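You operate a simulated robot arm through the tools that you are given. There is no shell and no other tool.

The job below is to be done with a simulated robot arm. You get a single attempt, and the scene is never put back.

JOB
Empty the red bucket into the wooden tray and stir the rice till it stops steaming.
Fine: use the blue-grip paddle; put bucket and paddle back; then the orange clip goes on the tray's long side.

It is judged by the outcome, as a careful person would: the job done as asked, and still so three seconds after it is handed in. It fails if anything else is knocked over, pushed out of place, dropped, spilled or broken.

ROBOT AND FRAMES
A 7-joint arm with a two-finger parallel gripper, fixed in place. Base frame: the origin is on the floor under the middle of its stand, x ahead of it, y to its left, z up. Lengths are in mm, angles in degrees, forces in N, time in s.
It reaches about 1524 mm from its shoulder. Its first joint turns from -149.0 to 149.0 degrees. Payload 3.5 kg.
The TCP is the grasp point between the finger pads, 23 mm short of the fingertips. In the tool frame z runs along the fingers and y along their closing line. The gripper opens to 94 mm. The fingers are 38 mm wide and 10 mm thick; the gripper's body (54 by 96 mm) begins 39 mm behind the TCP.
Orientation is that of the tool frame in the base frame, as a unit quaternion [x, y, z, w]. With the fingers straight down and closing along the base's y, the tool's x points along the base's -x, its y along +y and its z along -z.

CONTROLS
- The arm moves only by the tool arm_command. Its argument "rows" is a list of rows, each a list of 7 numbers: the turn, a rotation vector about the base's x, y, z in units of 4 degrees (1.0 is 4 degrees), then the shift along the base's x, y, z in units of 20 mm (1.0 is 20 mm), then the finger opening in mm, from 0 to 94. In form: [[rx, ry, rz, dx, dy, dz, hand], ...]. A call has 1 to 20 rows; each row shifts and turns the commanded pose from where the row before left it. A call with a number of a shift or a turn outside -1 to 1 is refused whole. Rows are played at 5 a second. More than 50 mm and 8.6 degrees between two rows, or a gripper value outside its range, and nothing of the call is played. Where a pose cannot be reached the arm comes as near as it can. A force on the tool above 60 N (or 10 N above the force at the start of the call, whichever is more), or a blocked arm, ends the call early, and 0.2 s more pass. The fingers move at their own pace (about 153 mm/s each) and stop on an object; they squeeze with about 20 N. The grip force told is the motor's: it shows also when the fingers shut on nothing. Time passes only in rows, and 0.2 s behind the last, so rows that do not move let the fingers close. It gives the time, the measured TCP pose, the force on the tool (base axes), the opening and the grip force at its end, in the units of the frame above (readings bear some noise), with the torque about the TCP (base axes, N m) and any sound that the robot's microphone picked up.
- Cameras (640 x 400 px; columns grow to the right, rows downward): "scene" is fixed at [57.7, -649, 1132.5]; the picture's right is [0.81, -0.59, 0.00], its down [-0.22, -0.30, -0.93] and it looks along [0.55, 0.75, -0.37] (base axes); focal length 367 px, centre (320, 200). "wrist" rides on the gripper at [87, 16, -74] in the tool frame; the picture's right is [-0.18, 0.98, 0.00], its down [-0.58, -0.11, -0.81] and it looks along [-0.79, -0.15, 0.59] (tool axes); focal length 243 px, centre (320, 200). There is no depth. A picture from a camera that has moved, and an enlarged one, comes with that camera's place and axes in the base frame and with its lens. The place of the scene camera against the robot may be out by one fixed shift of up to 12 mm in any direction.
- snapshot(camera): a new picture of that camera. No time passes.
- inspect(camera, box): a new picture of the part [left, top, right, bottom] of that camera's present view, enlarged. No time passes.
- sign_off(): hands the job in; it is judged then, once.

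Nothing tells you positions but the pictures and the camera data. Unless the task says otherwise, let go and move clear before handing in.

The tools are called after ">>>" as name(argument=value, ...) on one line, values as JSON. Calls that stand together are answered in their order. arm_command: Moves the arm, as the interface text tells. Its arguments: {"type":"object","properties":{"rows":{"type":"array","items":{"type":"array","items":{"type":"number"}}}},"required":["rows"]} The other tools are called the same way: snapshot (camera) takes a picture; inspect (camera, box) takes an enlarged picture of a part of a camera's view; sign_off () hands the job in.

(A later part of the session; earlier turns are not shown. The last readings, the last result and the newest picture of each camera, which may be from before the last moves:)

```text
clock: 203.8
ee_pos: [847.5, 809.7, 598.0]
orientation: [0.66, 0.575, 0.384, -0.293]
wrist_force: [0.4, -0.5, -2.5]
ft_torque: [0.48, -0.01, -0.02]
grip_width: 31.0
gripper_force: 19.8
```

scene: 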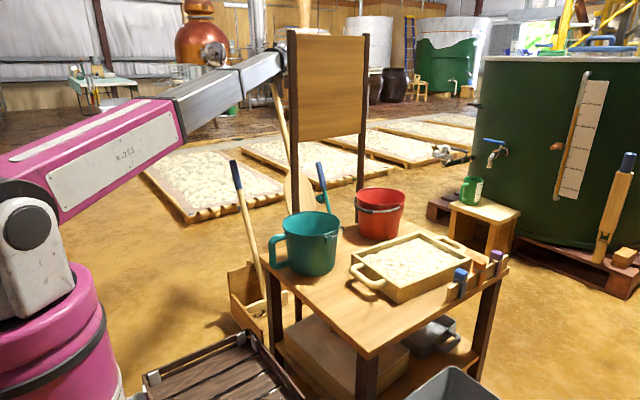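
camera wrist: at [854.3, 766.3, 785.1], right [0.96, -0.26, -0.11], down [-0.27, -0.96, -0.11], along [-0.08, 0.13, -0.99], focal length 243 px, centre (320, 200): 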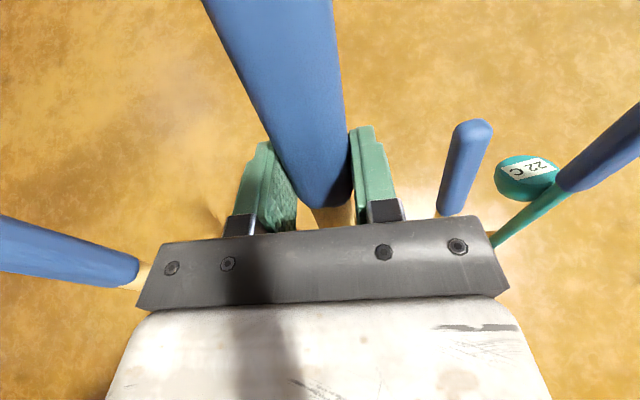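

It's hanging a hair above the floor again. I'm lowering 2–3 mm to touch, so that nothing drops on release.

>>> arm_command(rows=[[0, 0, 0, 0, 0, -0.1, 5], [0, 0, 0, 0, 0, 0, 5]])

>>> arm_command(rows=[[0, 0, 0, 0, 0.15, -0.08, 5], [0, 0, 0, 0, 0, 0, 5]])

```text
clock: 204.4
ee_pos: [847.3, 810.6, 597.6]
orientation: [0.66, 0.575, 0.384, -0.294]
wrist_force: [0.0, 5.4, 12.7]
ft_torque: [-0.66, 0.0, -0.02]
grip_width: 30.8
gripper_force: 19.7
```

```text
clock: 205.0
ee_pos: [847.4, 813.5, 596.8]
orientation: [0.659, 0.575, 0.385, -0.294]
wrist_force: [1.8, 9.4, 16.6]
ft_torque: [-0.23, -0.36, 0.2]
grip_width: 31.0
gripper_force: 20.0
```

The foot is now firmly against floor and toe bar. I'm taking off the excess pressure before releasing.

>>> arm_command(rows=[[0, 0, 0, 0, 0, 0.05, 5], [0, 0, 0, 0, 0, 0, 5]])

```text
clock: 205.6
ee_pos: [848.3, 813.7, 596.9]
orientation: [0.66, 0.575, 0.384, -0.294]
wrist_force: [2.0, 8.8, 12.0]
ft_torque: [0.76, -0.35, 0.14]
grip_width: 30.9
gripper_force: 20.2
```

>>> arm_command(rows=[[0, 0, 0, 0, 0.05, 0.06, 5], [0, 0, 0, 0, 0, 0, 5]])

>>> inspect(camera="scene", box=[225, 130, 345, 225])

>>> snapshot(camera="wrist")

```text
clock: 206.2
ee_pos: [848.2, 813.1, 596.5]
orientation: [0.661, 0.575, 0.383, -0.292]
wrist_force: [0.7, 1.4, 0.7]
ft_torque: [0.42, -0.14, 0.08]
grip_width: 31.1
gripper_force: 20.0
```

```text
4.21 times, centred on (285, 178) of scene
camera zoom: at [57.7, -649.0, 1132.5], right [0.81, -0.59, 0.0], down [-0.22, -0.3, -0.93], along [0.55, 0.75, -0.37], focal length 1544 px, centre (467, 295)
```

zoom: 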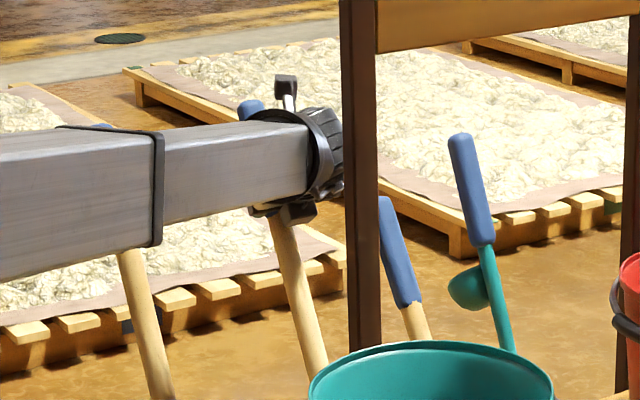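

```text
taken
camera wrist: at [854.3, 795.0, 710.0], right [0.96, -0.26, -0.1], down [-0.27, -0.96, -0.07], along [-0.08, 0.09, -0.99], focal length 243 px, centre (320, 200)
```

wrist: 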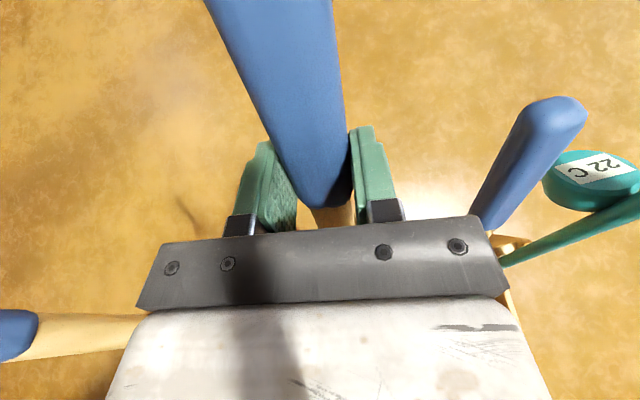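

The load is neutral, but the paddle stands parallel about 25 mm further back than originally. I'm lifting it 10 mm and shifting it forward 20 mm to seat it as it was.

>>> arm_command(rows=[[0, 0, 0, 0, 0, 0.3, 5], [0, 0, 0, 0, -0.1, 0.4, 5], [0, 0, 0, 0, -0.4, 0, 5], [0, 0, 0, 0, -0.5, 0, 5], [0, 0, 0, 0, -0.1, 0, 5], [0, 0, 0, 0, 0, 0, 5]])

>>> arm_command(rows=[[0, 0, 0, 0, 0, -0.2, 5], [0, 0, 0, 0, 0, -0.15, 5], [0, 0, 0, 0, 0, 0, 5]])

```text
clock: 207.6
ee_pos: [847.0, 793.3, 610.4]
orientation: [0.661, 0.575, 0.384, -0.293]
wrist_force: [-0.6, -0.9, -2.3]
ft_torque: [0.51, -0.02, 0.04]
grip_width: 31.1
gripper_force: 20.4
```

```text
clock: 208.4
ee_pos: [847.7, 792.6, 603.1]
orientation: [0.661, 0.575, 0.384, -0.293]
wrist_force: [-0.4, -0.2, -2.6]
ft_torque: [0.49, -0.01, 0.0]
grip_width: 31.3
gripper_force: 20.1
```

The lean is now about 1.5° more than originally, so the foot would sit too far forward here. I'm raising slightly, straightening 1.6°, and lowering to touch.

>>> arm_command(rows=[[0, 0, 0, 0, 0, 0.3, 5], [0.2, 0, 0, 0, 0, 0.1, 5], [0.2, 0, 0, 0, 0, 0, 5], [0, 0, 0, 0, 0, 0, 5]])

>>> inspect(camera="scene", box=[225, 130, 345, 225])

```text
clock: 209.4
ee_pos: [848.8, 791.3, 612.0]
orientation: [0.656, 0.57, 0.392, -0.302]
wrist_force: [0.6, 0.2, -4.5]
ft_torque: [0.44, -0.03, -0.01]
grip_width: 30.9
gripper_force: 19.4
```

```text
4.21 times, centred on (285, 178) of scene
camera zoom: at [57.7, -649.0, 1132.5], right [0.81, -0.59, 0.0], down [-0.22, -0.3, -0.93], along [0.55, 0.75, -0.37], focal length 1544 px, centre (467, 295)
```

zoom: 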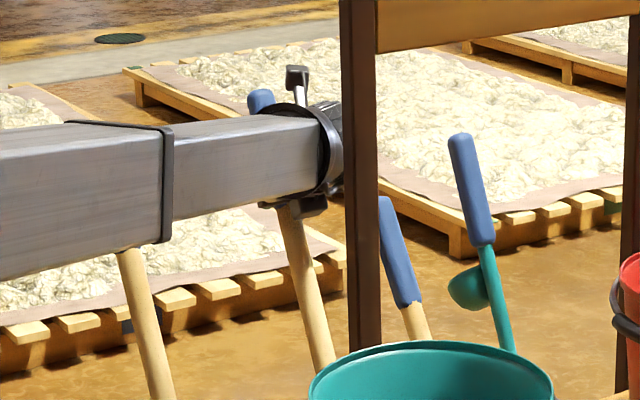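

Now the shaft lines up with the original in both lean and place. I'm lowering to touch.

>>> arm_command(rows=[[0, 0, 0, 0, 0, -0.25, 5], [0, 0, 0, 0, 0, -0.15, 5], [0, 0, 0, 0, 0, 0, 5]])

>>> arm_command(rows=[[0, 0, 0, 0, 0, -0.1, 5], [0, 0, 0, 0, 0, 0, 5]])

>>> arm_command(rows=[[0, 0, 0, 0, 0, -0.1, 5], [0, 0, 0, 0, 0, 0, 5]])

```text
clock: 210.2
ee_pos: [847.2, 792.6, 605.0]
orientation: [0.656, 0.569, 0.393, -0.303]
wrist_force: [0.9, 4.1, 11.2]
ft_torque: [-0.63, 0.06, 0.02]
grip_width: 30.8
gripper_force: 20.3
```

```text
clock: 210.8
ee_pos: [847.6, 792.6, 600.5]
orientation: [0.657, 0.57, 0.39, -0.301]
wrist_force: [0.1, 0.1, -0.1]
ft_torque: [-0.12, 0.05, 0.03]
grip_width: 30.9
gripper_force: 19.5
```

```text
clock: 211.4
ee_pos: [847.8, 793.9, 598.9]
orientation: [0.656, 0.57, 0.391, -0.302]
wrist_force: [0.5, -0.3, -3.5]
ft_torque: [0.22, -0.14, 0.06]
grip_width: 30.9
gripper_force: 19.6
```

The load shifted oddly, as if the foot slipped off an edge. I'm looking before doing anything else.

>>> inspect(camera="scene", box=[225, 130, 345, 225])

>>> snapshot(camera="wrist")

>>> snapshot(camera="scene")

```text
4.21 times, centred on (285, 178) of scene
camera zoom: at [57.7, -649.0, 1132.5], right [0.81, -0.59, 0.0], down [-0.22, -0.3, -0.93], along [0.55, 0.75, -0.37], focal length 1544 px, centre (467, 295)
```

zoom: 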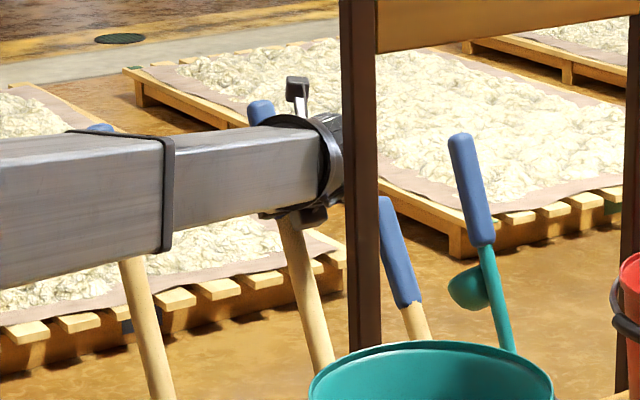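

```text
taken
camera wrist: at [854.2, 770.2, 712.8], right [0.96, -0.26, -0.11], down [-0.27, -0.96, -0.09], along [-0.08, 0.12, -0.99], focal length 243 px, centre (320, 200)
```

wrist: 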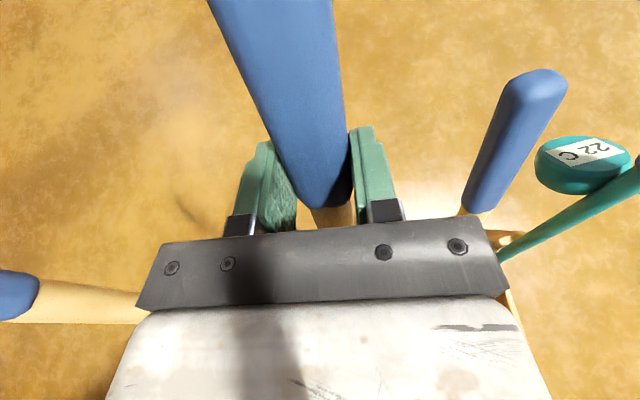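

```text
taken
```

scene: 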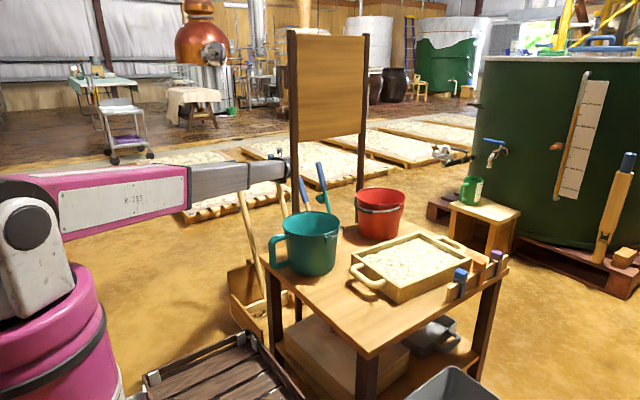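

The handle now lines up with the original to within 3–4 mm, but I want to be certain the foot is behind its toe bar. I'm probing gently toward -y in 4 mm steps: a push back means the bar is in front of the foot, as it should be.

>>> arm_command(rows=[[0, 0, 0, 0, -0.2, 0, 5], [0, 0, 0, 0, 0, 0, 5]])

>>> arm_command(rows=[[0, 0, 0, 0, -0.2, 0, 5], [0, 0, 0, 0, 0, 0, 5]])

>>> arm_command(rows=[[0, 0, 0, 0, -0.2, 0, 5], [0, 0, 0, 0, 0, 0, 5]])

```text
clock: 212.0
ee_pos: [848.4, 789.0, 598.9]
orientation: [0.656, 0.57, 0.392, -0.303]
wrist_force: [0.2, 0.4, -2.9]
ft_torque: [0.48, -0.04, -0.07]
grip_width: 30.9
gripper_force: 19.9
```

```text
clock: 212.6
ee_pos: [848.7, 784.3, 600.8]
orientation: [0.656, 0.57, 0.392, -0.303]
wrist_force: [1.1, -0.9, -3.0]
ft_torque: [0.51, -0.02, 0.03]
grip_width: 30.9
gripper_force: 20.2
```

```text
clock: 213.2
ee_pos: [849.4, 778.7, 599.5]
orientation: [0.657, 0.569, 0.393, -0.302]
wrist_force: [0.0, -0.2, -3.0]
ft_torque: [0.45, -0.05, 0.0]
grip_width: 30.9
gripper_force: 19.5
```

Probing -y met nothing, and reviewing the numbers shows the earlier seat near y≈813, with the foot on the rack floor behind the bar and the shaft against the back rest, was the sound one. I'm lifting slightly and going back there.

>>> arm_command(rows=[[0, 0, 0, 0, 0, 0.5, 5], [0, 0, 0, 0, 0, 0.4, 5], [0, 0, 0, 0, 0.4, 0, 5], [0, 0, 0, 0, 0.5, 0, 5], [0, 0, 0, 0, 0.5, 0, 5], [0, 0, 0, 0, 0.3, 0, 5], [0, 0, 0, 0, 0, 0, 5]])

>>> inspect(camera="scene", box=[225, 130, 345, 225])

```text
clock: 214.8
ee_pos: [847.8, 815.2, 618.1]
orientation: [0.656, 0.57, 0.392, -0.303]
wrist_force: [-0.1, 0.0, -2.7]
ft_torque: [0.49, -0.05, 0.01]
grip_width: 31.0
gripper_force: 20.2
```

```text
4.21 times, centred on (285, 178) of scene
camera zoom: at [57.7, -649.0, 1132.5], right [0.81, -0.59, 0.0], down [-0.22, -0.3, -0.93], along [0.55, 0.75, -0.37], focal length 1544 px, centre (467, 295)
```

zoom: 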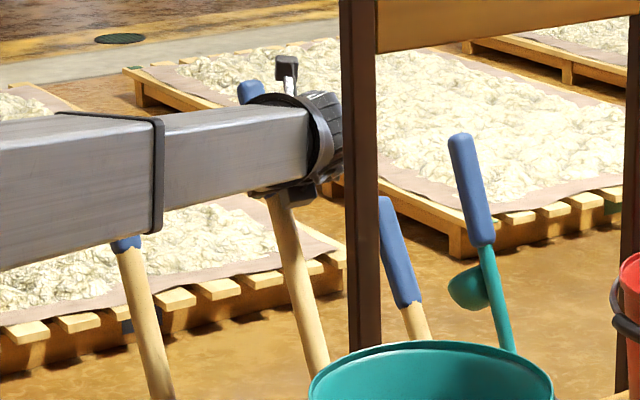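

I'm straightening the lean by 1.6° to match the original and settling just above the floor with the foot well inside.

>>> arm_command(rows=[[0.2, 0, 0, 0, -0.3, 0, 5], [0.2, 0, 0, 0, -0.3, 0, 5], [0, 0, 0, 0, 0, -0.3, 5], [0, 0, 0, 0, 0, -0.25, 5], [0, 0, 0, 0, 0, 0, 5]])

>>> arm_command(rows=[[0, 0, 0, 0, 0, -0.08, 5], [0, 0, 0, 0, 0, 0, 5]])

>>> arm_command(rows=[[0, 0, 0, 0, 0, -0.06, 5], [0, 0, 0, 0, 0, 0, 5]])

```text
clock: 216.0
ee_pos: [847.8, 802.3, 606.6]
orientation: [0.652, 0.564, 0.4, -0.311]
wrist_force: [1.0, -0.5, -3.3]
ft_torque: [0.08, -0.36, 0.18]
grip_width: 30.6
gripper_force: 20.2
```

```text
clock: 216.6
ee_pos: [848.0, 801.3, 605.7]
orientation: [0.651, 0.564, 0.4, -0.312]
wrist_force: [2.4, -0.4, -1.6]
ft_torque: [-0.1, -0.67, 0.34]
grip_width: 30.7
gripper_force: 19.7
```

```text
clock: 217.2
ee_pos: [847.5, 802.9, 604.8]
orientation: [0.652, 0.564, 0.4, -0.311]
wrist_force: [2.6, -0.3, -1.6]
ft_torque: [0.0, -0.71, 0.35]
grip_width: 30.8
gripper_force: 20.4
```

A light sideways touch (about 2.6 N from the -x side, around z≈335) shows the shaft is brushing one of the rack pegs. I'm shifting 4 mm toward +x to centre it between the pegs.

>>> arm_command(rows=[[0, 0, 0, 0.1, 0, 0, 5], [0, 0, 0, 0.1, 0, 0, 5], [0, 0, 0, 0, 0, 0, 5]])

>>> arm_command(rows=[[0, 0, 0, 0.15, 0, 0, 5], [0, 0, 0, 0, 0, 0, 5]])

```text
clock: 218.0
ee_pos: [851.3, 803.3, 604.9]
orientation: [0.652, 0.565, 0.399, -0.312]
wrist_force: [-0.4, -1.0, -2.9]
ft_torque: [0.44, 0.02, 0.01]
grip_width: 30.8
gripper_force: 19.8
```

```text
clock: 218.6
ee_pos: [856.4, 802.5, 604.8]
orientation: [0.652, 0.564, 0.4, -0.311]
wrist_force: [-0.8, -0.7, -3.7]
ft_torque: [0.41, -0.03, -0.03]
grip_width: 30.8
gripper_force: 19.6
```

Free again and centred. I'm lowering the last couple of millimetres.

>>> arm_command(rows=[[0, 0, 0, -0.05, 0, -0.08, 5], [0, 0, 0, 0, 0, 0, 5]])

>>> arm_command(rows=[[0, 0, 0, 0, 0, -0.08, 5], [0, 0, 0, 0, 0, 0, 5]])

>>> arm_command(rows=[[0, 0, 0, 0, 0, -0.08, 5], [0, 0, 0, 0, 0, 0, 5]])

```text
clock: 219.2
ee_pos: [854.1, 802.2, 601.1]
orientation: [0.652, 0.564, 0.4, -0.312]
wrist_force: [-0.5, -0.7, -2.5]
ft_torque: [-0.15, -0.06, 0.02]
grip_width: 31.0
gripper_force: 19.8
```

```text
clock: 219.8
ee_pos: [854.2, 801.2, 601.7]
orientation: [0.652, 0.564, 0.4, -0.312]
wrist_force: [0.9, 0.6, 12.1]
ft_torque: [-0.67, -0.12, 0.2]
grip_width: 30.8
gripper_force: 20.5
```

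```text
clock: 220.4
ee_pos: [853.9, 802.2, 602.5]
orientation: [0.651, 0.563, 0.402, -0.312]
wrist_force: [2.2, 6.6, 28.1]
ft_torque: [0.0, -0.38, 0.47]
grip_width: 30.9
gripper_force: 20.1
```

The foot is down. I'm taking off the excess pressure.

>>> arm_command(rows=[[0, 0, 0, 0, 0, 0.1, 5], [0, 0, 0, 0, 0, 0, 5]])

>>> arm_command(rows=[[0, 0, 0, 0, 0, 0.05, 5], [0, 0, 0, 0, 0, 0, 5]])

>>> inspect(camera="scene", box=[225, 130, 345, 225])

```text
clock: 221.0
ee_pos: [854.1, 801.7, 602.3]
orientation: [0.652, 0.564, 0.4, -0.311]
wrist_force: [1.4, 10.0, 17.1]
ft_torque: [0.51, -0.6, 0.26]
grip_width: 31.1
gripper_force: 20.1
```

```text
clock: 221.6
ee_pos: [853.7, 802.5, 602.3]
orientation: [0.652, 0.564, 0.4, -0.311]
wrist_force: [0.6, 8.2, 11.4]
ft_torque: [0.48, -0.27, 0.11]
grip_width: 31.0
gripper_force: 19.9
```

```text
4.21 times, centred on (285, 178) of scene
camera zoom: at [57.7, -649.0, 1132.5], right [0.81, -0.59, 0.0], down [-0.22, -0.3, -0.93], along [0.55, 0.75, -0.37], focal length 1544 px, centre (467, 295)
```

zoom: 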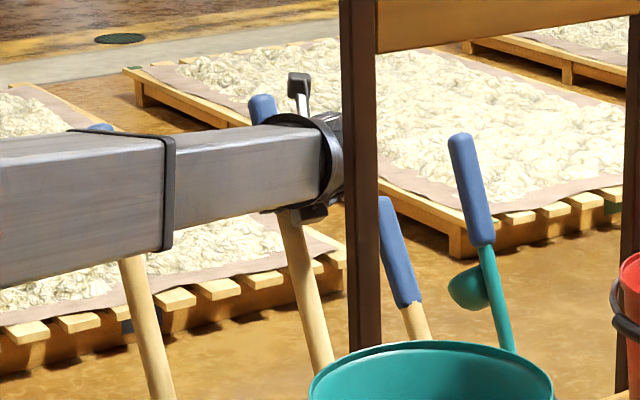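

The picture now matches the original almost exactly. I'm easing up another millimetre to neutral, then opening.

>>> arm_command(rows=[[0, 0, 0, 0, 0.03, 0.06, 5], [0, 0, 0, 0, 0, 0, 5]])

>>> arm_command(rows=[[0, 0, 0, 0, 0.03, 0.04, 5], [0, 0, 0, 0, 0, 0, 5]])

```text
clock: 222.2
ee_pos: [853.3, 802.9, 601.3]
orientation: [0.652, 0.565, 0.399, -0.311]
wrist_force: [0.5, -0.2, -3.4]
ft_torque: [0.38, -0.16, 0.07]
grip_width: 31.0
gripper_force: 20.3
```

```text
clock: 222.8
ee_pos: [854.7, 803.2, 604.1]
orientation: [0.652, 0.564, 0.4, -0.311]
wrist_force: [0.1, -3.1, -2.7]
ft_torque: [-0.91, 0.06, 0.03]
grip_width: 30.9
gripper_force: 20.5
```

The shaft is against the rest and the foot is at the floor. I'm opening the fingers now.

>>> arm_command(rows=[[0, 0, 0, 0, 0, -0.05, 5], [0, 0, 0, 0, 0, 0, 36], [0, 0, 0, 0, 0, 0, 42], [0, 0, 0, 0, 0, 0, 55], [0, 0, 0, 0, 0, 0, 70], [0, 0, 0, 0, 0, 0, 70]])

>>> snapshot(camera="wrist")

>>> inspect(camera="scene", box=[225, 130, 345, 225])

```text
clock: 224.2
ee_pos: [853.3, 805.0, 602.6]
orientation: [0.652, 0.564, 0.4, -0.312]
wrist_force: [-0.1, -0.1, 0.1]
ft_torque: [0.04, 0.0, -0.01]
grip_width: 69.8
gripper_force: 0.1
```

```text
taken
camera wrist: at [860.2, 778.7, 715.9], right [0.96, -0.26, -0.12], down [-0.27, -0.96, -0.12], along [-0.08, 0.15, -0.99], focal length 243 px, centre (320, 200)
```

wrist: 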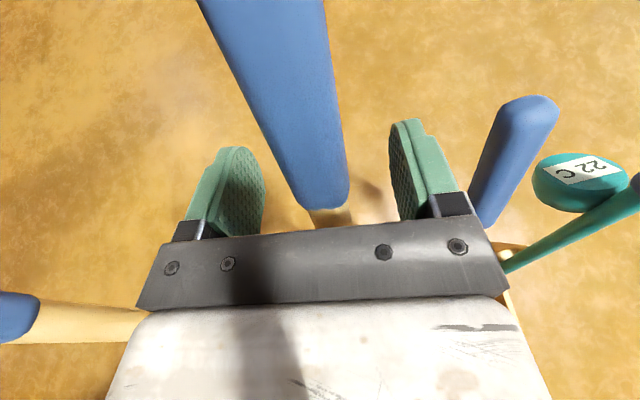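

```text
4.21 times, centred on (285, 178) of scene
camera zoom: at [57.7, -649.0, 1132.5], right [0.81, -0.59, 0.0], down [-0.22, -0.3, -0.93], along [0.55, 0.75, -0.37], focal length 1544 px, centre (467, 295)
```

zoom: 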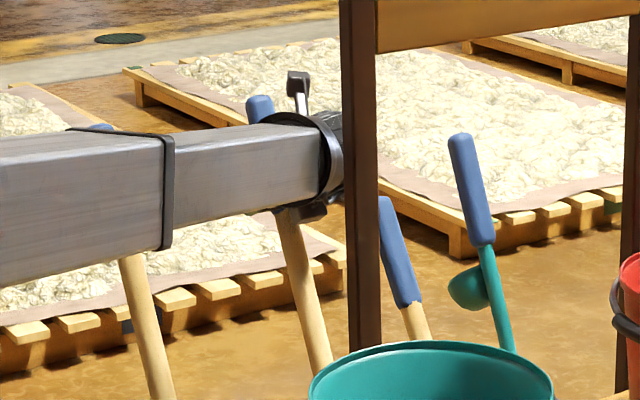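

The paddle stands in its slot, leaning as before, untouched by the open fingers. I'm backing straight out along the finger direction.

>>> arm_command(rows=[[0, 0, 0, -0.07, -0.35, 0.2, 70], [0, 0, 0, -0.136, -0.69, 0.39, 70], [0, 0, 0, -0.136, -0.69, 0.39, 70], [0, 0, 0, -0.136, -0.69, 0.39, 70], [0, 0, 0, -0.136, -0.69, 0.39, 70], [0, 0, 0, -0.136, -0.69, 0.39, 70], [0, 0, 0, -0.136, -0.69, 0.39, 70], [0, 0, 0, 0, 0, 1, 94], [0, 0, 0, 0, 0, 1, 94], [0, 0, 0, 0, 0, 1, 94], [0, 0, 0, 0, 0, 1, 94], [0, 0, 0, 0, 0, 1, 94], [0, 0, 0, 0, 0, 1, 94], [0, 0, 0, 0, 0, 1, 94], [0, 0, 0, 0, 0, 1, 94], [0, 0, 0, 0, 0, 0, 94]])

>>> snapshot(camera="wrist")

>>> snapshot(camera="scene")

```text
clock: 227.6
ee_pos: [836.4, 714.3, 814.7]
orientation: [0.652, 0.564, 0.4, -0.311]
wrist_force: [-0.3, 0.7, 0.8]
ft_torque: [0.0, -0.02, -0.01]
grip_width: 94.0
gripper_force: 0.2
```

```text
taken
camera wrist: at [843.0, 688.8, 927.3], right [0.96, -0.26, -0.12], down [-0.27, -0.96, -0.12], along [-0.08, 0.15, -0.99], focal length 243 px, centre (320, 200)
```

wrist: 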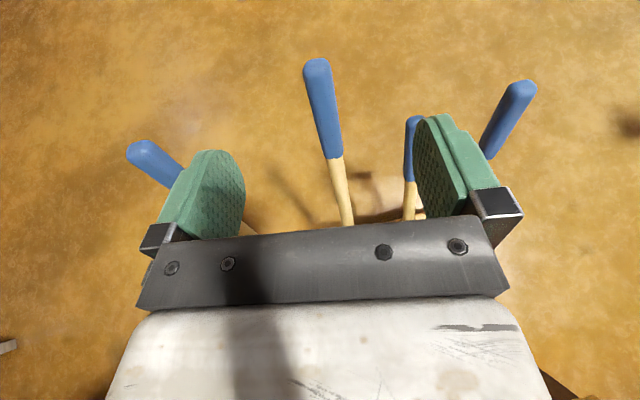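

```text
taken
```

scene: 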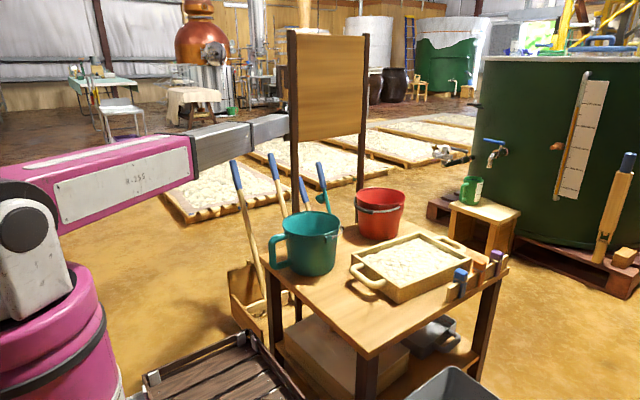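

The paddle is back in its place and the other tools are undisturbed. I'm heading back toward the bench along the same route: first left over the rack at a safe height, levelling the tool back down.

>>> arm_command(rows=[[0, 0, 0, -0.5, -0.2, 0.5, 94], [0, 0, 0.25, -0.9, -0.3, 0.5, 94], [0, 0, 0.25, -1, -0.3, 0.5, 94], [0, 0, 0.25, -1, -0.3, 0, 94], [0, 0, 0.25, -1, -0.3, 0, 94], [0, 0, 0.25, -1, -0.3, 0, 94], [0, 0, 0.25, -1, -0.3, 0, 94], [0, 0, 0.25, -1, -0.3, 0, 94], [0, 0, 0.25, -1, -0.3, 0, 94], [0, 0, 0.25, -1, -0.3, 0, 94], [0, 0, 0.25, -1, -0.3, 0, 94], [0, 0, 0.25, -1, -0.3, 0, 94], [0, 0, 0.25, -1, -0.3, 0, 94], [0, 0, 0.25, -1, -0.3, 0, 94], [0, 0, 0, 0, 0, 0, 94]])

>>> snapshot(camera="wrist")

```text
clock: 230.8
ee_pos: [568.1, 634.3, 843.8]
orientation: [0.584, 0.634, 0.362, -0.355]
wrist_force: [-0.5, -0.1, 0.0]
ft_torque: [0.02, 0.01, -0.01]
grip_width: 94.1
gripper_force: 0.0
```

```text
taken
camera wrist: at [579.7, 609.0, 956.5], right [0.99, -0.03, -0.12], down [-0.05, -0.99, -0.12], along [-0.11, 0.13, -0.99], focal length 243 px, centre (320, 200)
```

wrist: 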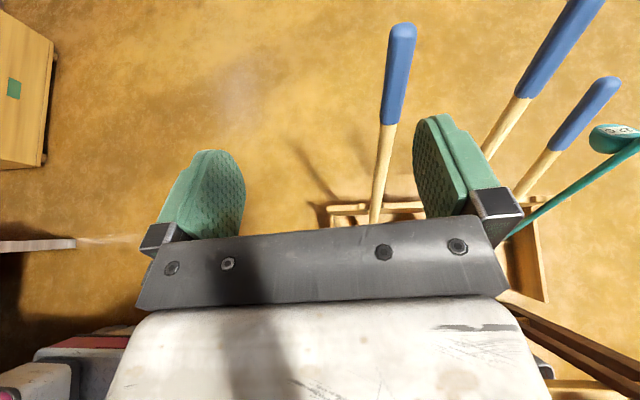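

I'm turning the fingers straight down while moving to the front-left of the bench.

>>> arm_command(rows=[[-0.5, -0.03, 0, 0, -0.4, 0, 94], [-0.995, -0.056, 0, -0.05, -0.7, 0, 94], [-0.995, -0.056, 0, -0.05, -0.8, 0, 94], [-0.995, -0.056, 0, -0.05, -0.8, 0, 94], [-0.995, -0.056, 0, -0.05, -0.8, 0, 94], [-0.995, -0.056, 0, -0.05, -0.8, 0, 94], [-0.995, -0.056, 0, -0.05, -0.8, 0, 94], [-0.995, -0.056, 0, -0.05, -0.8, 0, 94], [-0.995, -0.056, 0, -0.05, -0.8, 0, 94], [-0.995, -0.056, 0, -0.05, -0.8, 0, 94], [-0.995, -0.056, 0, -0.05, -0.8, 0, 94], [-0.995, -0.056, 0, -0.05, -0.8, 0, 94], [-0.995, -0.056, 0, -0.05, -0.8, 0, 94], [-0.995, -0.056, 0, -0.05, -0.8, 0, 94], [-0.995, -0.056, 0, -0.05, -0.8, 0, 94], [-0.8, -0.04, 0, -0.05, -0.5, 0, 94], [0, 0, 0, 0, 0, 0, 94]])

>>> arm_command(rows=[[0, 0, 0.5, 0, -0.5, 0, 94], [0, 0, 1, 0.1, -0.8, 0, 94], [0, 0, 1, 0.2, -0.9, 0, 94], [0, 0, 1, 0.3, -0.9, 0, 94], [0, 0, 1, 0.3, -0.9, 0, 94], [0, 0, 1, 0.3, -0.9, 0, 94], [0, 0, 1, 0.3, -0.9, 0, 94], [0, 0, 1, 0.3, -0.9, 0, 94], [0, 0, 1, 0.3, -0.9, 0, 94], [0, 0, 1, 0.3, -0.9, 0, 94], [0, 0, 1, 0.3, -0.9, 0, 94], [0, 0, 1, 0.4, -0.9, 0, 94], [0, 0, 1, 0.5, -0.9, 0, 94], [0, 0, 1, 0.6, -0.9, 0, 94], [0, 0, 1, 0.7, -0.9, 0, 94], [0, 0, 1, 0.8, -0.9, 0, 94], [0, 0, 1, 0.9, -0.9, 0, 94], [0, 0, 1, 1, -0.8, 0, 94], [0, 0, 1, 1, -0.7, 0, 94], [0, 0, 1, 1, -0.6, 0, 94]])

>>> snapshot(camera="wrist")

```text
clock: 234.4
ee_pos: [552.6, 390.0, 846.0]
orientation: [0.673, 0.74, 0.006, 0.008]
wrist_force: [0.1, -0.4, 1.4]
ft_torque: [0.0, 0.0, 0.0]
grip_width: 94.2
gripper_force: 0.0
```

```text
clock: 238.6
ee_pos: [745.9, 54.3, 844.2]
orientation: [0.056, 0.998, 0.011, 0.001]
wrist_force: [0.0, -0.1, -0.2]
ft_torque: [-0.01, 0.0, 0.01]
grip_width: 94.0
gripper_force: 0.0
```

```text
taken
camera wrist: at [660.5, 77.5, 919.1], right [0.29, 0.96, 0.02], down [0.56, -0.19, 0.81], along [0.77, -0.22, -0.59], focal length 243 px, centre (320, 200)
```

wrist: 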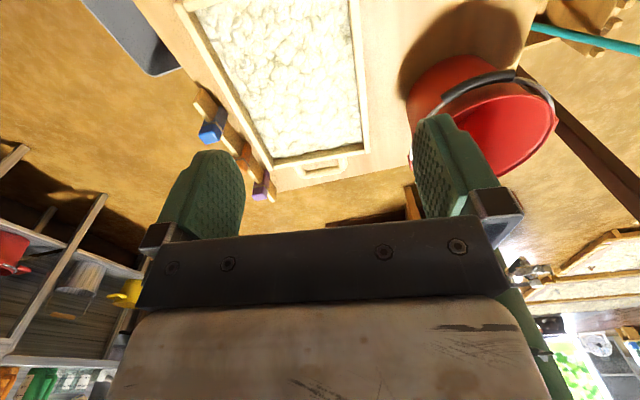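

I can see the tray with rice, the clips and the returned bucket. I'm zooming to measure the tray's present position and the clips.

>>> inspect(camera="wrist", box=[180, 90, 400, 220])

>>> inspect(camera="wrist", box=[170, 0, 380, 110])

```text
2.91 times, centred on (290, 155) of wrist
camera zoom: at [660.5, 77.5, 919.1], right [0.29, 0.96, 0.02], down [0.56, -0.19, 0.81], along [0.77, -0.22, -0.59], focal length 706 px, centre (407, 331)
```

zoom: 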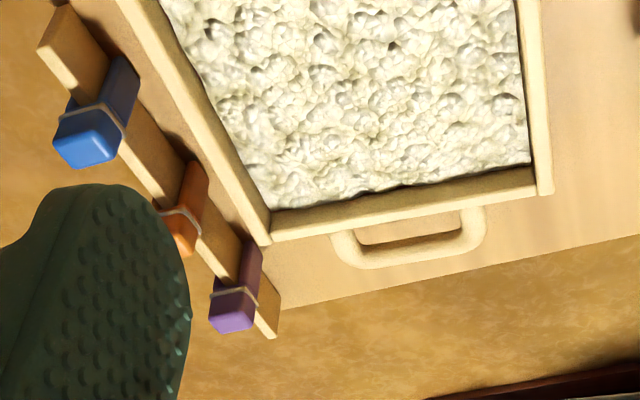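

```text
3.05 times, centred on (275, 55) of wrist
camera zoom: at [660.5, 77.5, 919.1], right [0.29, 0.96, 0.02], down [0.56, -0.19, 0.81], along [0.77, -0.22, -0.59], focal length 739 px, centre (457, 642)
```

zoom: 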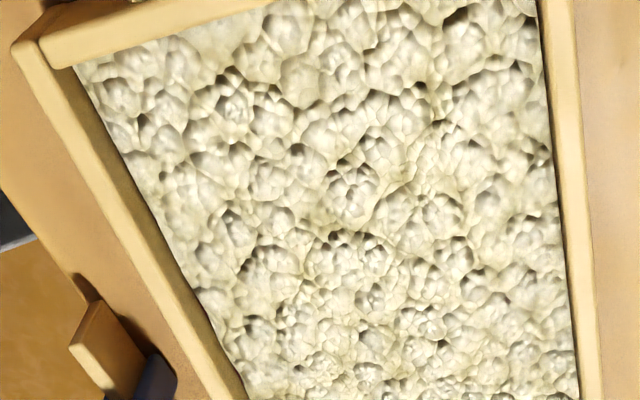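

The tray appears about 17–20 mm off in +x. I'm moving to the same viewpoint I used at the start for a direct comparison.

>>> arm_command(rows=[[-0.3, 0, 0.5, 0.5, 0.1, 0.2, 94], [0, 0, 0.5, 0.8, 0.2, 0.4, 94], [0, -0.3, 0.5, 1, 0.2, 0.5, 94], [0, -0.3, 0.5, 1, 0.2, 0.5, 94], [0, 0, 0.5, 1, 0.2, 0.5, 94], [0, 0, 0.4, 1, 0.2, 0.2, 94], [0, 0, 0, 1, 0.2, 0, 94], [0, 0, 0, 0.7, 0, 0, 94], [0, 0, 0, 0, 0, 0, 94]])

>>> snapshot(camera="wrist")

>>> inspect(camera="wrist", box=[120, 0, 360, 150])

```text
clock: 240.6
ee_pos: [886.0, 79.4, 890.1]
orientation: [-0.044, 0.999, 0.001, 0.023]
wrist_force: [-0.1, 0.4, 0.4]
ft_torque: [-0.01, 0.0, 0.0]
grip_width: 93.6
gripper_force: 0.1
```

```text
taken
camera wrist: at [794.1, 87.9, 960.8], right [0.1, 1.0, 0.01], down [0.55, -0.06, 0.83], along [0.83, -0.08, -0.55], focal length 243 px, centre (320, 200)
```

wrist: 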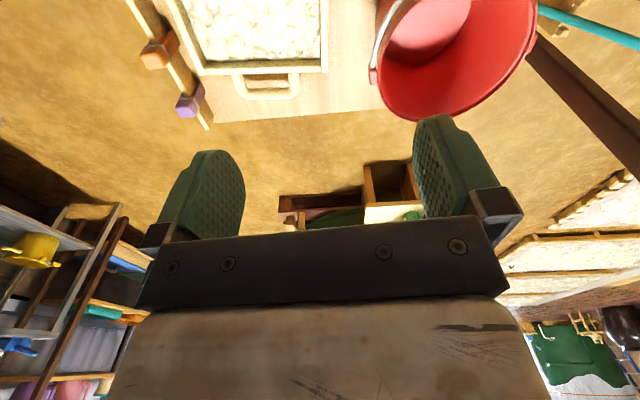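

```text
2.67 times, centred on (240, 75) of wrist
camera zoom: at [794.1, 87.9, 960.8], right [0.1, 1.0, 0.01], down [0.55, -0.06, 0.83], along [0.83, -0.08, -0.55], focal length 647 px, centre (533, 533)
```

zoom: 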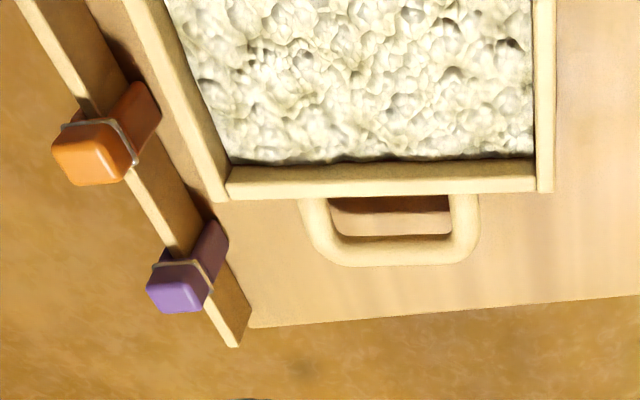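

Compared directly, the tray is about 15 mm too far in +x with no other change. I'm going over to its +x handle with closed fingers to nudge it back.

>>> arm_command(rows=[[0, 0.3, -0.4, 0.5, -0.3, 0, 60], [0, 0.35, -0.4, 1, -0.5, 0, 30], [0, 0, -0.4, 1, -0.5, 0, 0], [0, 0, 0, 1, -0.5, 0, 0], [0, 0, 0, 1, -0.5, 0, 0], [0, 0, 0, 1, -0.5, 0, 0], [0, 0, 0, 1, -0.5, 0, 0], [0, 0, 0, 1, -0.5, 0, 0], [0, 0, 0, 1, -0.5, 0, 0], [0, 0, 0, 1, -0.5, 0, 0], [0, 0, 0, 1, -0.5, 0, 0], [0, 0, 0, 0.9, -0.3, 0, 0], [0, 0, 0, 0, 0, 0, 0]])

>>> snapshot(camera="wrist")

```text
clock: 243.4
ee_pos: [1113.0, -33.2, 890.8]
orientation: [-0.002, 1.0, 0.001, 0.0]
wrist_force: [0.2, 0.0, -0.5]
ft_torque: [0.01, -0.01, -0.03]
grip_width: 0.0
gripper_force: 20.5
```

```text
taken
camera wrist: at [1025.9, -17.4, 964.5], right [0.18, 0.98, 0.0], down [0.58, -0.11, 0.81], along [0.79, -0.14, -0.59], focal length 243 px, centre (320, 200)
```

wrist: 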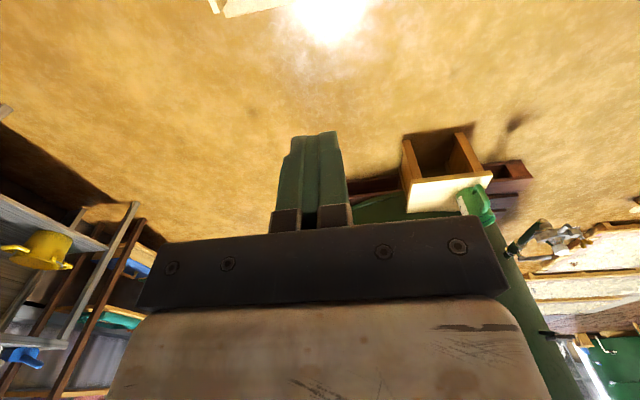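

I'm above the spot just beyond the handle, with only floor and the small stool further out in view. I'm descending to handle height, slowing near the table.

>>> arm_command(rows=[[0, 0, 0, 0, 0, -0.5, 0], [0, 0, 0, 0, 0, -1, 0], [0, 0, 0, 0, 0, -1, 0], [0, 0, 0, 0, 0, -1, 0], [0, 0, 0, 0, 0, -1, 0], [0, 0, 0, 0, 0, -1, 0], [0, 0, 0, 0, 0, -1, 0], [0, 0, 0, 0, 0, -1, 0], [0, 0, 0, 0, 0, -1, 0], [0, 0, 0, 0, 0, -1, 0], [0, 0, 0, 0, 0, -1, 0], [0, 0, 0, 0, 0, -1, 0], [0, 0, 0, 0, 0, -1, 0], [0, 0, 0, 0, 0, -1, 0], [0, 0, 0, 0, 0, -1, 0], [0, 0, 0, 0, 0, -1, 0], [0, 0, 0, 0, 0, -1, 0], [0, 0, 0, 0, 0, -0.6, 0], [0, 0, 0, 0, 0, -0.3, 0], [0, 0, 0, 0, 0, 0, 0]])

>>> inspect(camera="scene", box=[400, 190, 520, 290])

>>> snapshot(camera="scene")

```text
clock: 247.6
ee_pos: [1114.1, -31.8, 541.9]
orientation: [-0.003, 1.0, 0.002, 0.0]
wrist_force: [0.4, -0.2, 0.0]
ft_torque: [0.0, 0.03, -0.01]
grip_width: 0.2
gripper_force: 20.0
```

```text
4.00 times, centred on (460, 240) of scene
camera zoom: at [57.7, -649.0, 1132.5], right [0.81, -0.59, 0.0], down [-0.22, -0.3, -0.93], along [0.55, 0.75, -0.37], focal length 1467 px, centre (-240, 40)
```

zoom: 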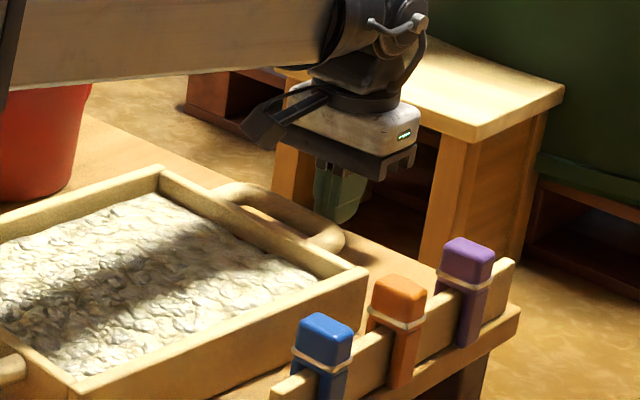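

```text
taken
```

scene: 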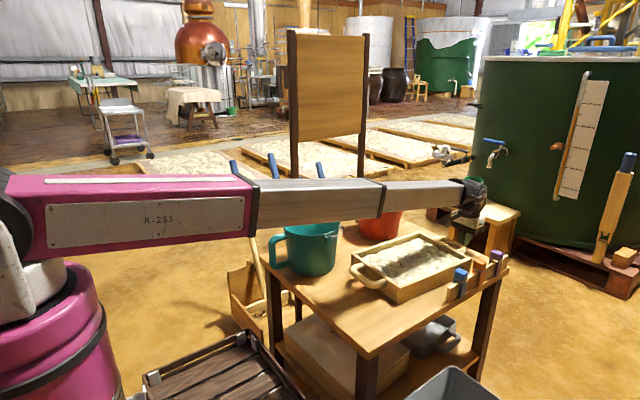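

The closed fingers are just beyond the handle bar. I'm pushing toward -x in small steps to find contact.

>>> arm_command(rows=[[0, 0, 0, -0.25, 0, 0, 0], [0, 0, 0, -0.25, 0, 0, 0], [0, 0, 0, 0, 0, 0, 0]])

>>> arm_command(rows=[[0, 0, 0, -0.2, 0, 0, 0], [0, 0, 0, 0, 0, 0, 0]])

>>> arm_command(rows=[[0, 0, 0, -0.2, 0, 0, 0], [0, 0, 0, 0, 0, 0, 0]])

```text
clock: 248.4
ee_pos: [1102.7, -32.8, 541.6]
orientation: [-0.003, 1.0, 0.002, -0.001]
wrist_force: [0.6, 0.4, -0.7]
ft_torque: [-0.01, 0.0, 0.05]
grip_width: 0.0
gripper_force: 20.3
```

```text
clock: 249.0
ee_pos: [1099.7, -31.9, 542.4]
orientation: [-0.002, 1.0, 0.001, 0.0]
wrist_force: [0.8, -0.4, 0.2]
ft_torque: [0.02, -0.01, 0.04]
grip_width: 0.1
gripper_force: 20.1
```

```text
clock: 249.6
ee_pos: [1095.1, -33.5, 540.2]
orientation: [-0.002, 1.0, 0.002, 0.0]
wrist_force: [-0.6, 0.0, 0.2]
ft_torque: [-0.02, 0.0, -0.01]
grip_width: 0.0
gripper_force: 20.2
```

>>> arm_command(rows=[[0, 0, 0, -0.2, 0, 0, 0], [0, 0, 0, 0, 0, 0, 0]])

>>> arm_command(rows=[[0, 0, 0, -0.2, 0, 0, 0], [0, 0, 0, 0, 0, 0, 0]])

>>> inspect(camera="scene", box=[340, 210, 520, 320])

```text
clock: 250.2
ee_pos: [1091.9, -32.5, 542.3]
orientation: [-0.002, 1.0, 0.001, 0.0]
wrist_force: [-0.2, 0.2, 0.1]
ft_torque: [0.0, -0.05, -0.01]
grip_width: 0.0
gripper_force: 20.2
```

```text
clock: 250.8
ee_pos: [1086.9, -32.6, 542.4]
orientation: [-0.002, 1.0, 0.002, 0.0]
wrist_force: [-0.3, -0.4, -0.6]
ft_torque: [-0.03, 0.03, 0.01]
grip_width: 0.1
gripper_force: 19.9
```

```text
3.56 times, centred on (430, 265) of scene
camera zoom: at [57.7, -649.0, 1132.5], right [0.81, -0.59, 0.0], down [-0.22, -0.3, -0.93], along [0.55, 0.75, -0.37], focal length 1304 px, centre (-71, -31)
```

zoom: 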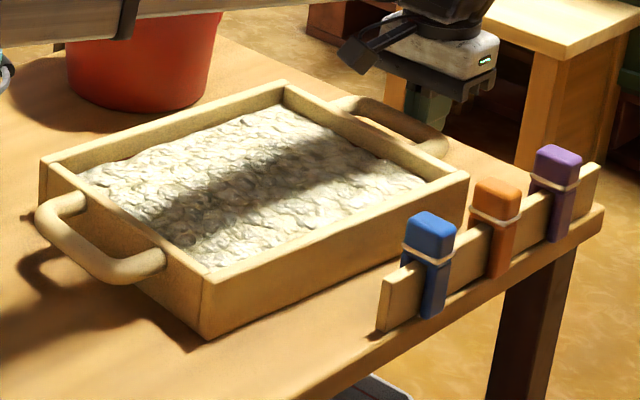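

No contact yet. I'm continuing in 4 mm steps.

>>> arm_command(rows=[[0, 0, 0, -0.2, 0, 0, 0], [0, 0, 0, 0, 0, 0, 0]])

>>> arm_command(rows=[[0, 0, 0, -0.2, 0, 0, 0], [0, 0, 0, 0, 0, 0, 0]])

>>> arm_command(rows=[[0, 0, 0, -0.2, 0, 0, 0], [0, 0, 0, 0, 0, 0, 0]])

>>> inspect(camera="scene", box=[420, 215, 480, 260])

```text
clock: 251.4
ee_pos: [1084.4, -32.0, 543.3]
orientation: [-0.001, 1.0, 0.002, 0.001]
wrist_force: [4.9, 1.1, 0.6]
ft_torque: [0.04, 0.0, -0.03]
grip_width: 0.1
gripper_force: 20.0
```

```text
clock: 252.0
ee_pos: [1079.6, -32.3, 543.2]
orientation: [-0.003, 1.0, 0.001, 0.001]
wrist_force: [6.2, -0.3, 1.1]
ft_torque: [0.01, 0.03, -0.04]
grip_width: 0.1
gripper_force: 20.3
```

```text
clock: 252.6
ee_pos: [1075.5, -32.4, 543.4]
orientation: [-0.004, 1.0, 0.002, 0.0]
wrist_force: [4.3, 0.2, 0.8]
ft_torque: [-0.02, -0.02, -0.06]
grip_width: 0.0
gripper_force: 19.8
```

```text
8.89 times, centred on (450, 238) of scene
camera zoom: at [57.7, -649.0, 1132.5], right [0.81, -0.59, 0.0], down [-0.22, -0.3, -0.93], along [0.55, 0.75, -0.37], focal length 3260 px, centre (-836, -133)
```

zoom: 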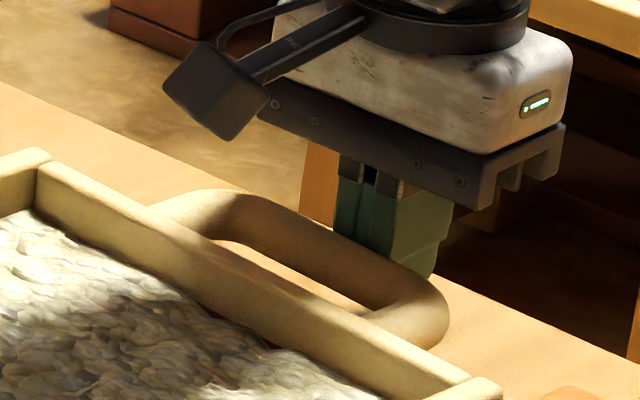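

Contact came at x≈1085 and I've slid the tray about 9 mm with only about 5 N. I'm pushing 5–6 mm more.

>>> arm_command(rows=[[0, 0, 0, -0.15, 0, 0, 0], [0, 0, 0, -0.13, 0, 0, 0], [0, 0, 0, 0, 0, 0, 0]])

>>> arm_command(rows=[[0, 0, 0, 0.5, 0, 0, 0], [0, 0, 0, 0.8, 0, 0.2, 0], [0, 0, 0, 0.5, 0, 0.6, 0], [0, 0, 0, 0, 0, 1, 0], [0, 0, 0, 0, 0, 1, 0], [0, 0, 0, 0, 0, 1, 0], [0, 0, 0, 0, 0, 1, 0], [0, 0, 0, 0, 0, 1, 0], [0, 0, 0, 0, 0, 1, 0], [0, 0, 0, 0, 0, 1, 0], [0, 0, 0, 0, 0, 1, 0], [0, 0, 0, -0.5, 0.2, 1, 40], [0, 0, 0, -1, 0.4, 1, 94], [0, 0, 0, -1, 0.5, 1, 94], [0, 0, 0, -1, 0.5, 1, 94], [0, 0, 0.4, -1, 0.5, 1, 94], [0, -0.3, 0.4, -1, 0.5, 1, 94], [0, -0.3, 0.4, -1, 0.5, 1, 94], [0, 0, 0, -1, 0.5, 0, 94], [0, 0, 0, -1, 0.5, 0, 94]])

```text
clock: 253.4
ee_pos: [1070.3, -32.4, 542.4]
orientation: [-0.003, 1.0, 0.001, 0.0]
wrist_force: [4.9, 0.3, 2.1]
ft_torque: [0.03, 0.02, -0.04]
grip_width: 0.0
gripper_force: 19.5
```

```text
clock: 257.6
ee_pos: [935.2, 49.3, 858.0]
orientation: [-0.044, 0.999, 0.001, 0.02]
wrist_force: [0.3, -0.4, 0.7]
ft_torque: [0.0, -0.02, 0.0]
grip_width: 93.9
gripper_force: 0.0
```

I've nudged the tray about 15 mm. I'm returning to the same comparison viewpoint to check its position.

>>> arm_command(rows=[[0, 0, 0, -1, 0.5, 0.6, 94], [0, 0, 0, -1, 0.5, 0.5, 94], [0, 0, 0, -0.43, 0.5, 0.5, 94], [0, 0, 0, 0, 0, 0, 94]])

>>> inspect(camera="wrist", box=[120, 0, 360, 150])

>>> inspect(camera="scene", box=[330, 210, 510, 320])

```text
clock: 258.6
ee_pos: [887.0, 78.7, 890.4]
orientation: [-0.043, 0.999, 0.0, 0.021]
wrist_force: [-0.3, 1.6, -0.1]
ft_torque: [-0.02, -0.01, 0.02]
grip_width: 94.2
gripper_force: 0.1
```

```text
2.67 times, centred on (240, 75) of wrist
camera zoom: at [796.0, 87.3, 961.2], right [0.1, 1.0, 0.01], down [0.55, -0.06, 0.83], along [0.83, -0.08, -0.56], focal length 647 px, centre (533, 533)
```

zoom: 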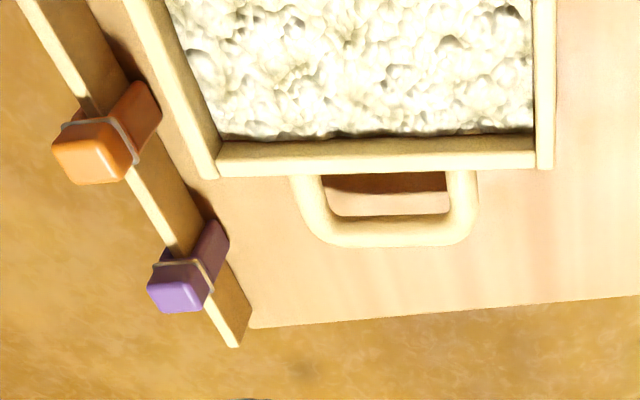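

```text
3.56 times, centred on (420, 265) of scene
camera zoom: at [57.7, -649.0, 1132.5], right [0.81, -0.59, 0.0], down [-0.22, -0.3, -0.93], along [0.55, 0.75, -0.37], focal length 1304 px, centre (-36, -31)
```

zoom: 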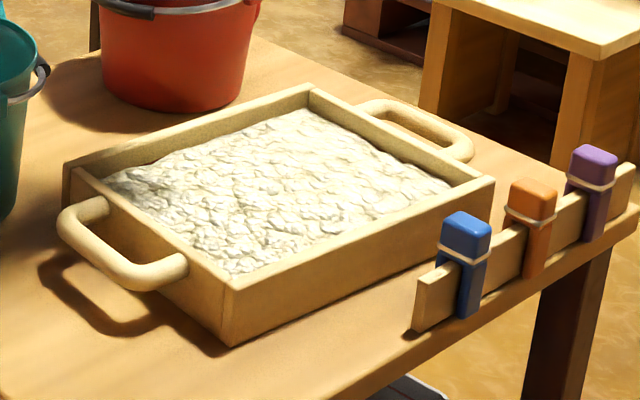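

The tray is back to within a couple of millimetres of its original place, and no steam rises. Now the orange clip: I'm moving above it with the fingers straight down and closing across the rail.

>>> arm_command(rows=[[0, 0.3, -0.4, 0.2, -0.5, 0, 94], [0, 0.3, -0.4, 0.3, -1, 0, 94], [0, 0, -0.4, 0.3, -1, 0, 94], [0, 0, 0, 0.3, -1, 0, 94], [0, 0, 0, 0.3, -1, 0, 94], [0, 0, 0, 0.3, -1, -0.3, 94], [0, 0, 0, 0.3, -1, -0.6, 94], [0, 0, 0, 0.3, -1, -0.8, 94], [0, 0, 0, 0.3, -1, -1, 94], [0, 0, 0, 0.3, -1, -1, 94], [0, 0, 0, 0.3, -1, -1, 94], [0, 0, 0, 0.3, -1, -1, 94], [0, 0, 0, 0.3, -1, -1, 94], [0, 0, 0, 0.3, -1, -1, 94], [0, 0, 0, 0.1, -0.5, -1, 94], [0, 0, 0, 0, 0, -1, 94], [0, 0, 0, 0, 0, -0.8, 94], [0, 0, 0, 0, 0, 0, 94]])

>>> snapshot(camera="wrist")

>>> inspect(camera="wrist", box=[220, 0, 420, 200])

```text
clock: 262.4
ee_pos: [971.8, -200.6, 680.0]
orientation: [-0.003, 1.0, 0.002, 0.0]
wrist_force: [-0.1, 0.2, -1.4]
ft_torque: [0.01, 0.02, -0.04]
grip_width: 94.3
gripper_force: 0.2
```

```text
taken
camera wrist: at [884.4, -185.4, 754.4], right [0.18, 0.98, 0.0], down [0.58, -0.11, 0.81], along [0.79, -0.14, -0.59], focal length 243 px, centre (320, 200)
```

wrist: 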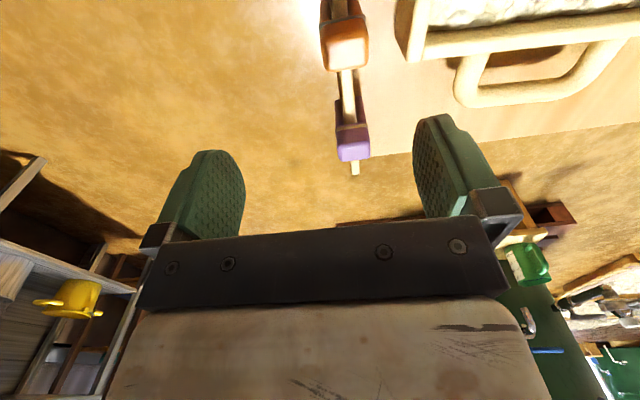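

```text
2.00 times, centred on (320, 100) of wrist
camera zoom: at [884.4, -185.4, 754.4], right [0.18, 0.98, 0.0], down [0.58, -0.11, 0.81], along [0.79, -0.14, -0.59], focal length 485 px, centre (320, 400)
```

zoom: 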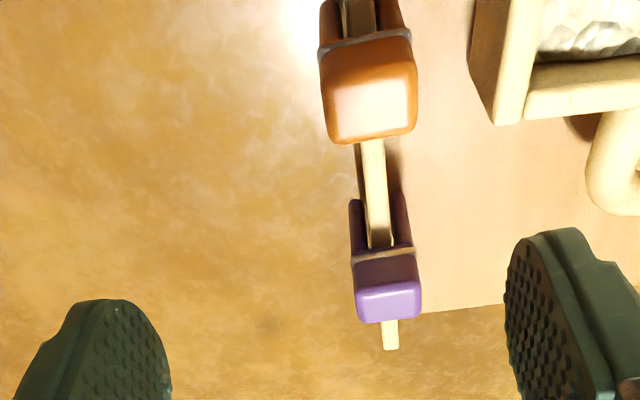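

The orange clip is a bit more to +y than I thought: around (962, -182), head top near z≈578. I'm moving directly over it and lower for a second, closer look.

>>> arm_command(rows=[[0, 0, 0, -0.25, 0.5, -0.3, 94], [0, 0, 0, -0.25, 0.45, -0.5, 94], [0, 0, 0, 0, 0, -0.7, 94], [0, 0, 0, 0, 0, 0, 94]])

>>> snapshot(camera="wrist")

>>> inspect(camera="wrist", box=[240, 0, 400, 160])

```text
clock: 263.4
ee_pos: [963.0, -180.1, 650.3]
orientation: [-0.002, 1.0, 0.002, 0.0]
wrist_force: [0.0, 0.4, 1.0]
ft_torque: [0.01, -0.02, -0.02]
grip_width: 94.1
gripper_force: 0.0
```

```text
taken
camera wrist: at [874.2, -166.2, 724.8], right [0.18, 0.98, 0.0], down [0.58, -0.11, 0.81], along [0.79, -0.14, -0.59], focal length 243 px, centre (320, 200)
```

wrist: 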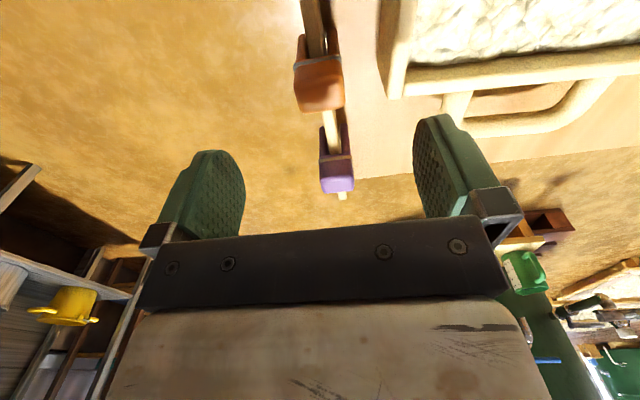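

```text
2.50 times, centred on (320, 80) of wrist
camera zoom: at [874.2, -166.2, 724.8], right [0.18, 0.98, 0.0], down [0.58, -0.11, 0.81], along [0.79, -0.14, -0.59], focal length 606 px, centre (320, 500)
```

zoom: 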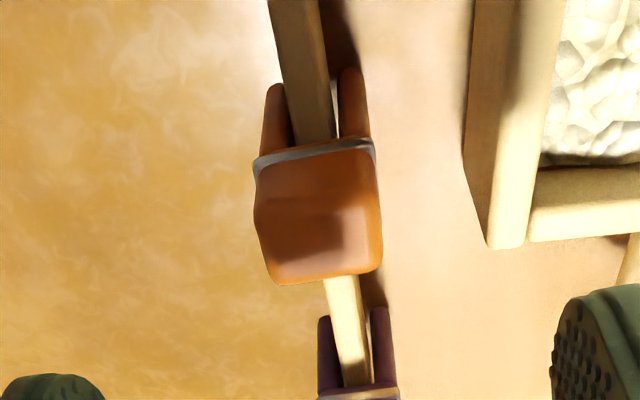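

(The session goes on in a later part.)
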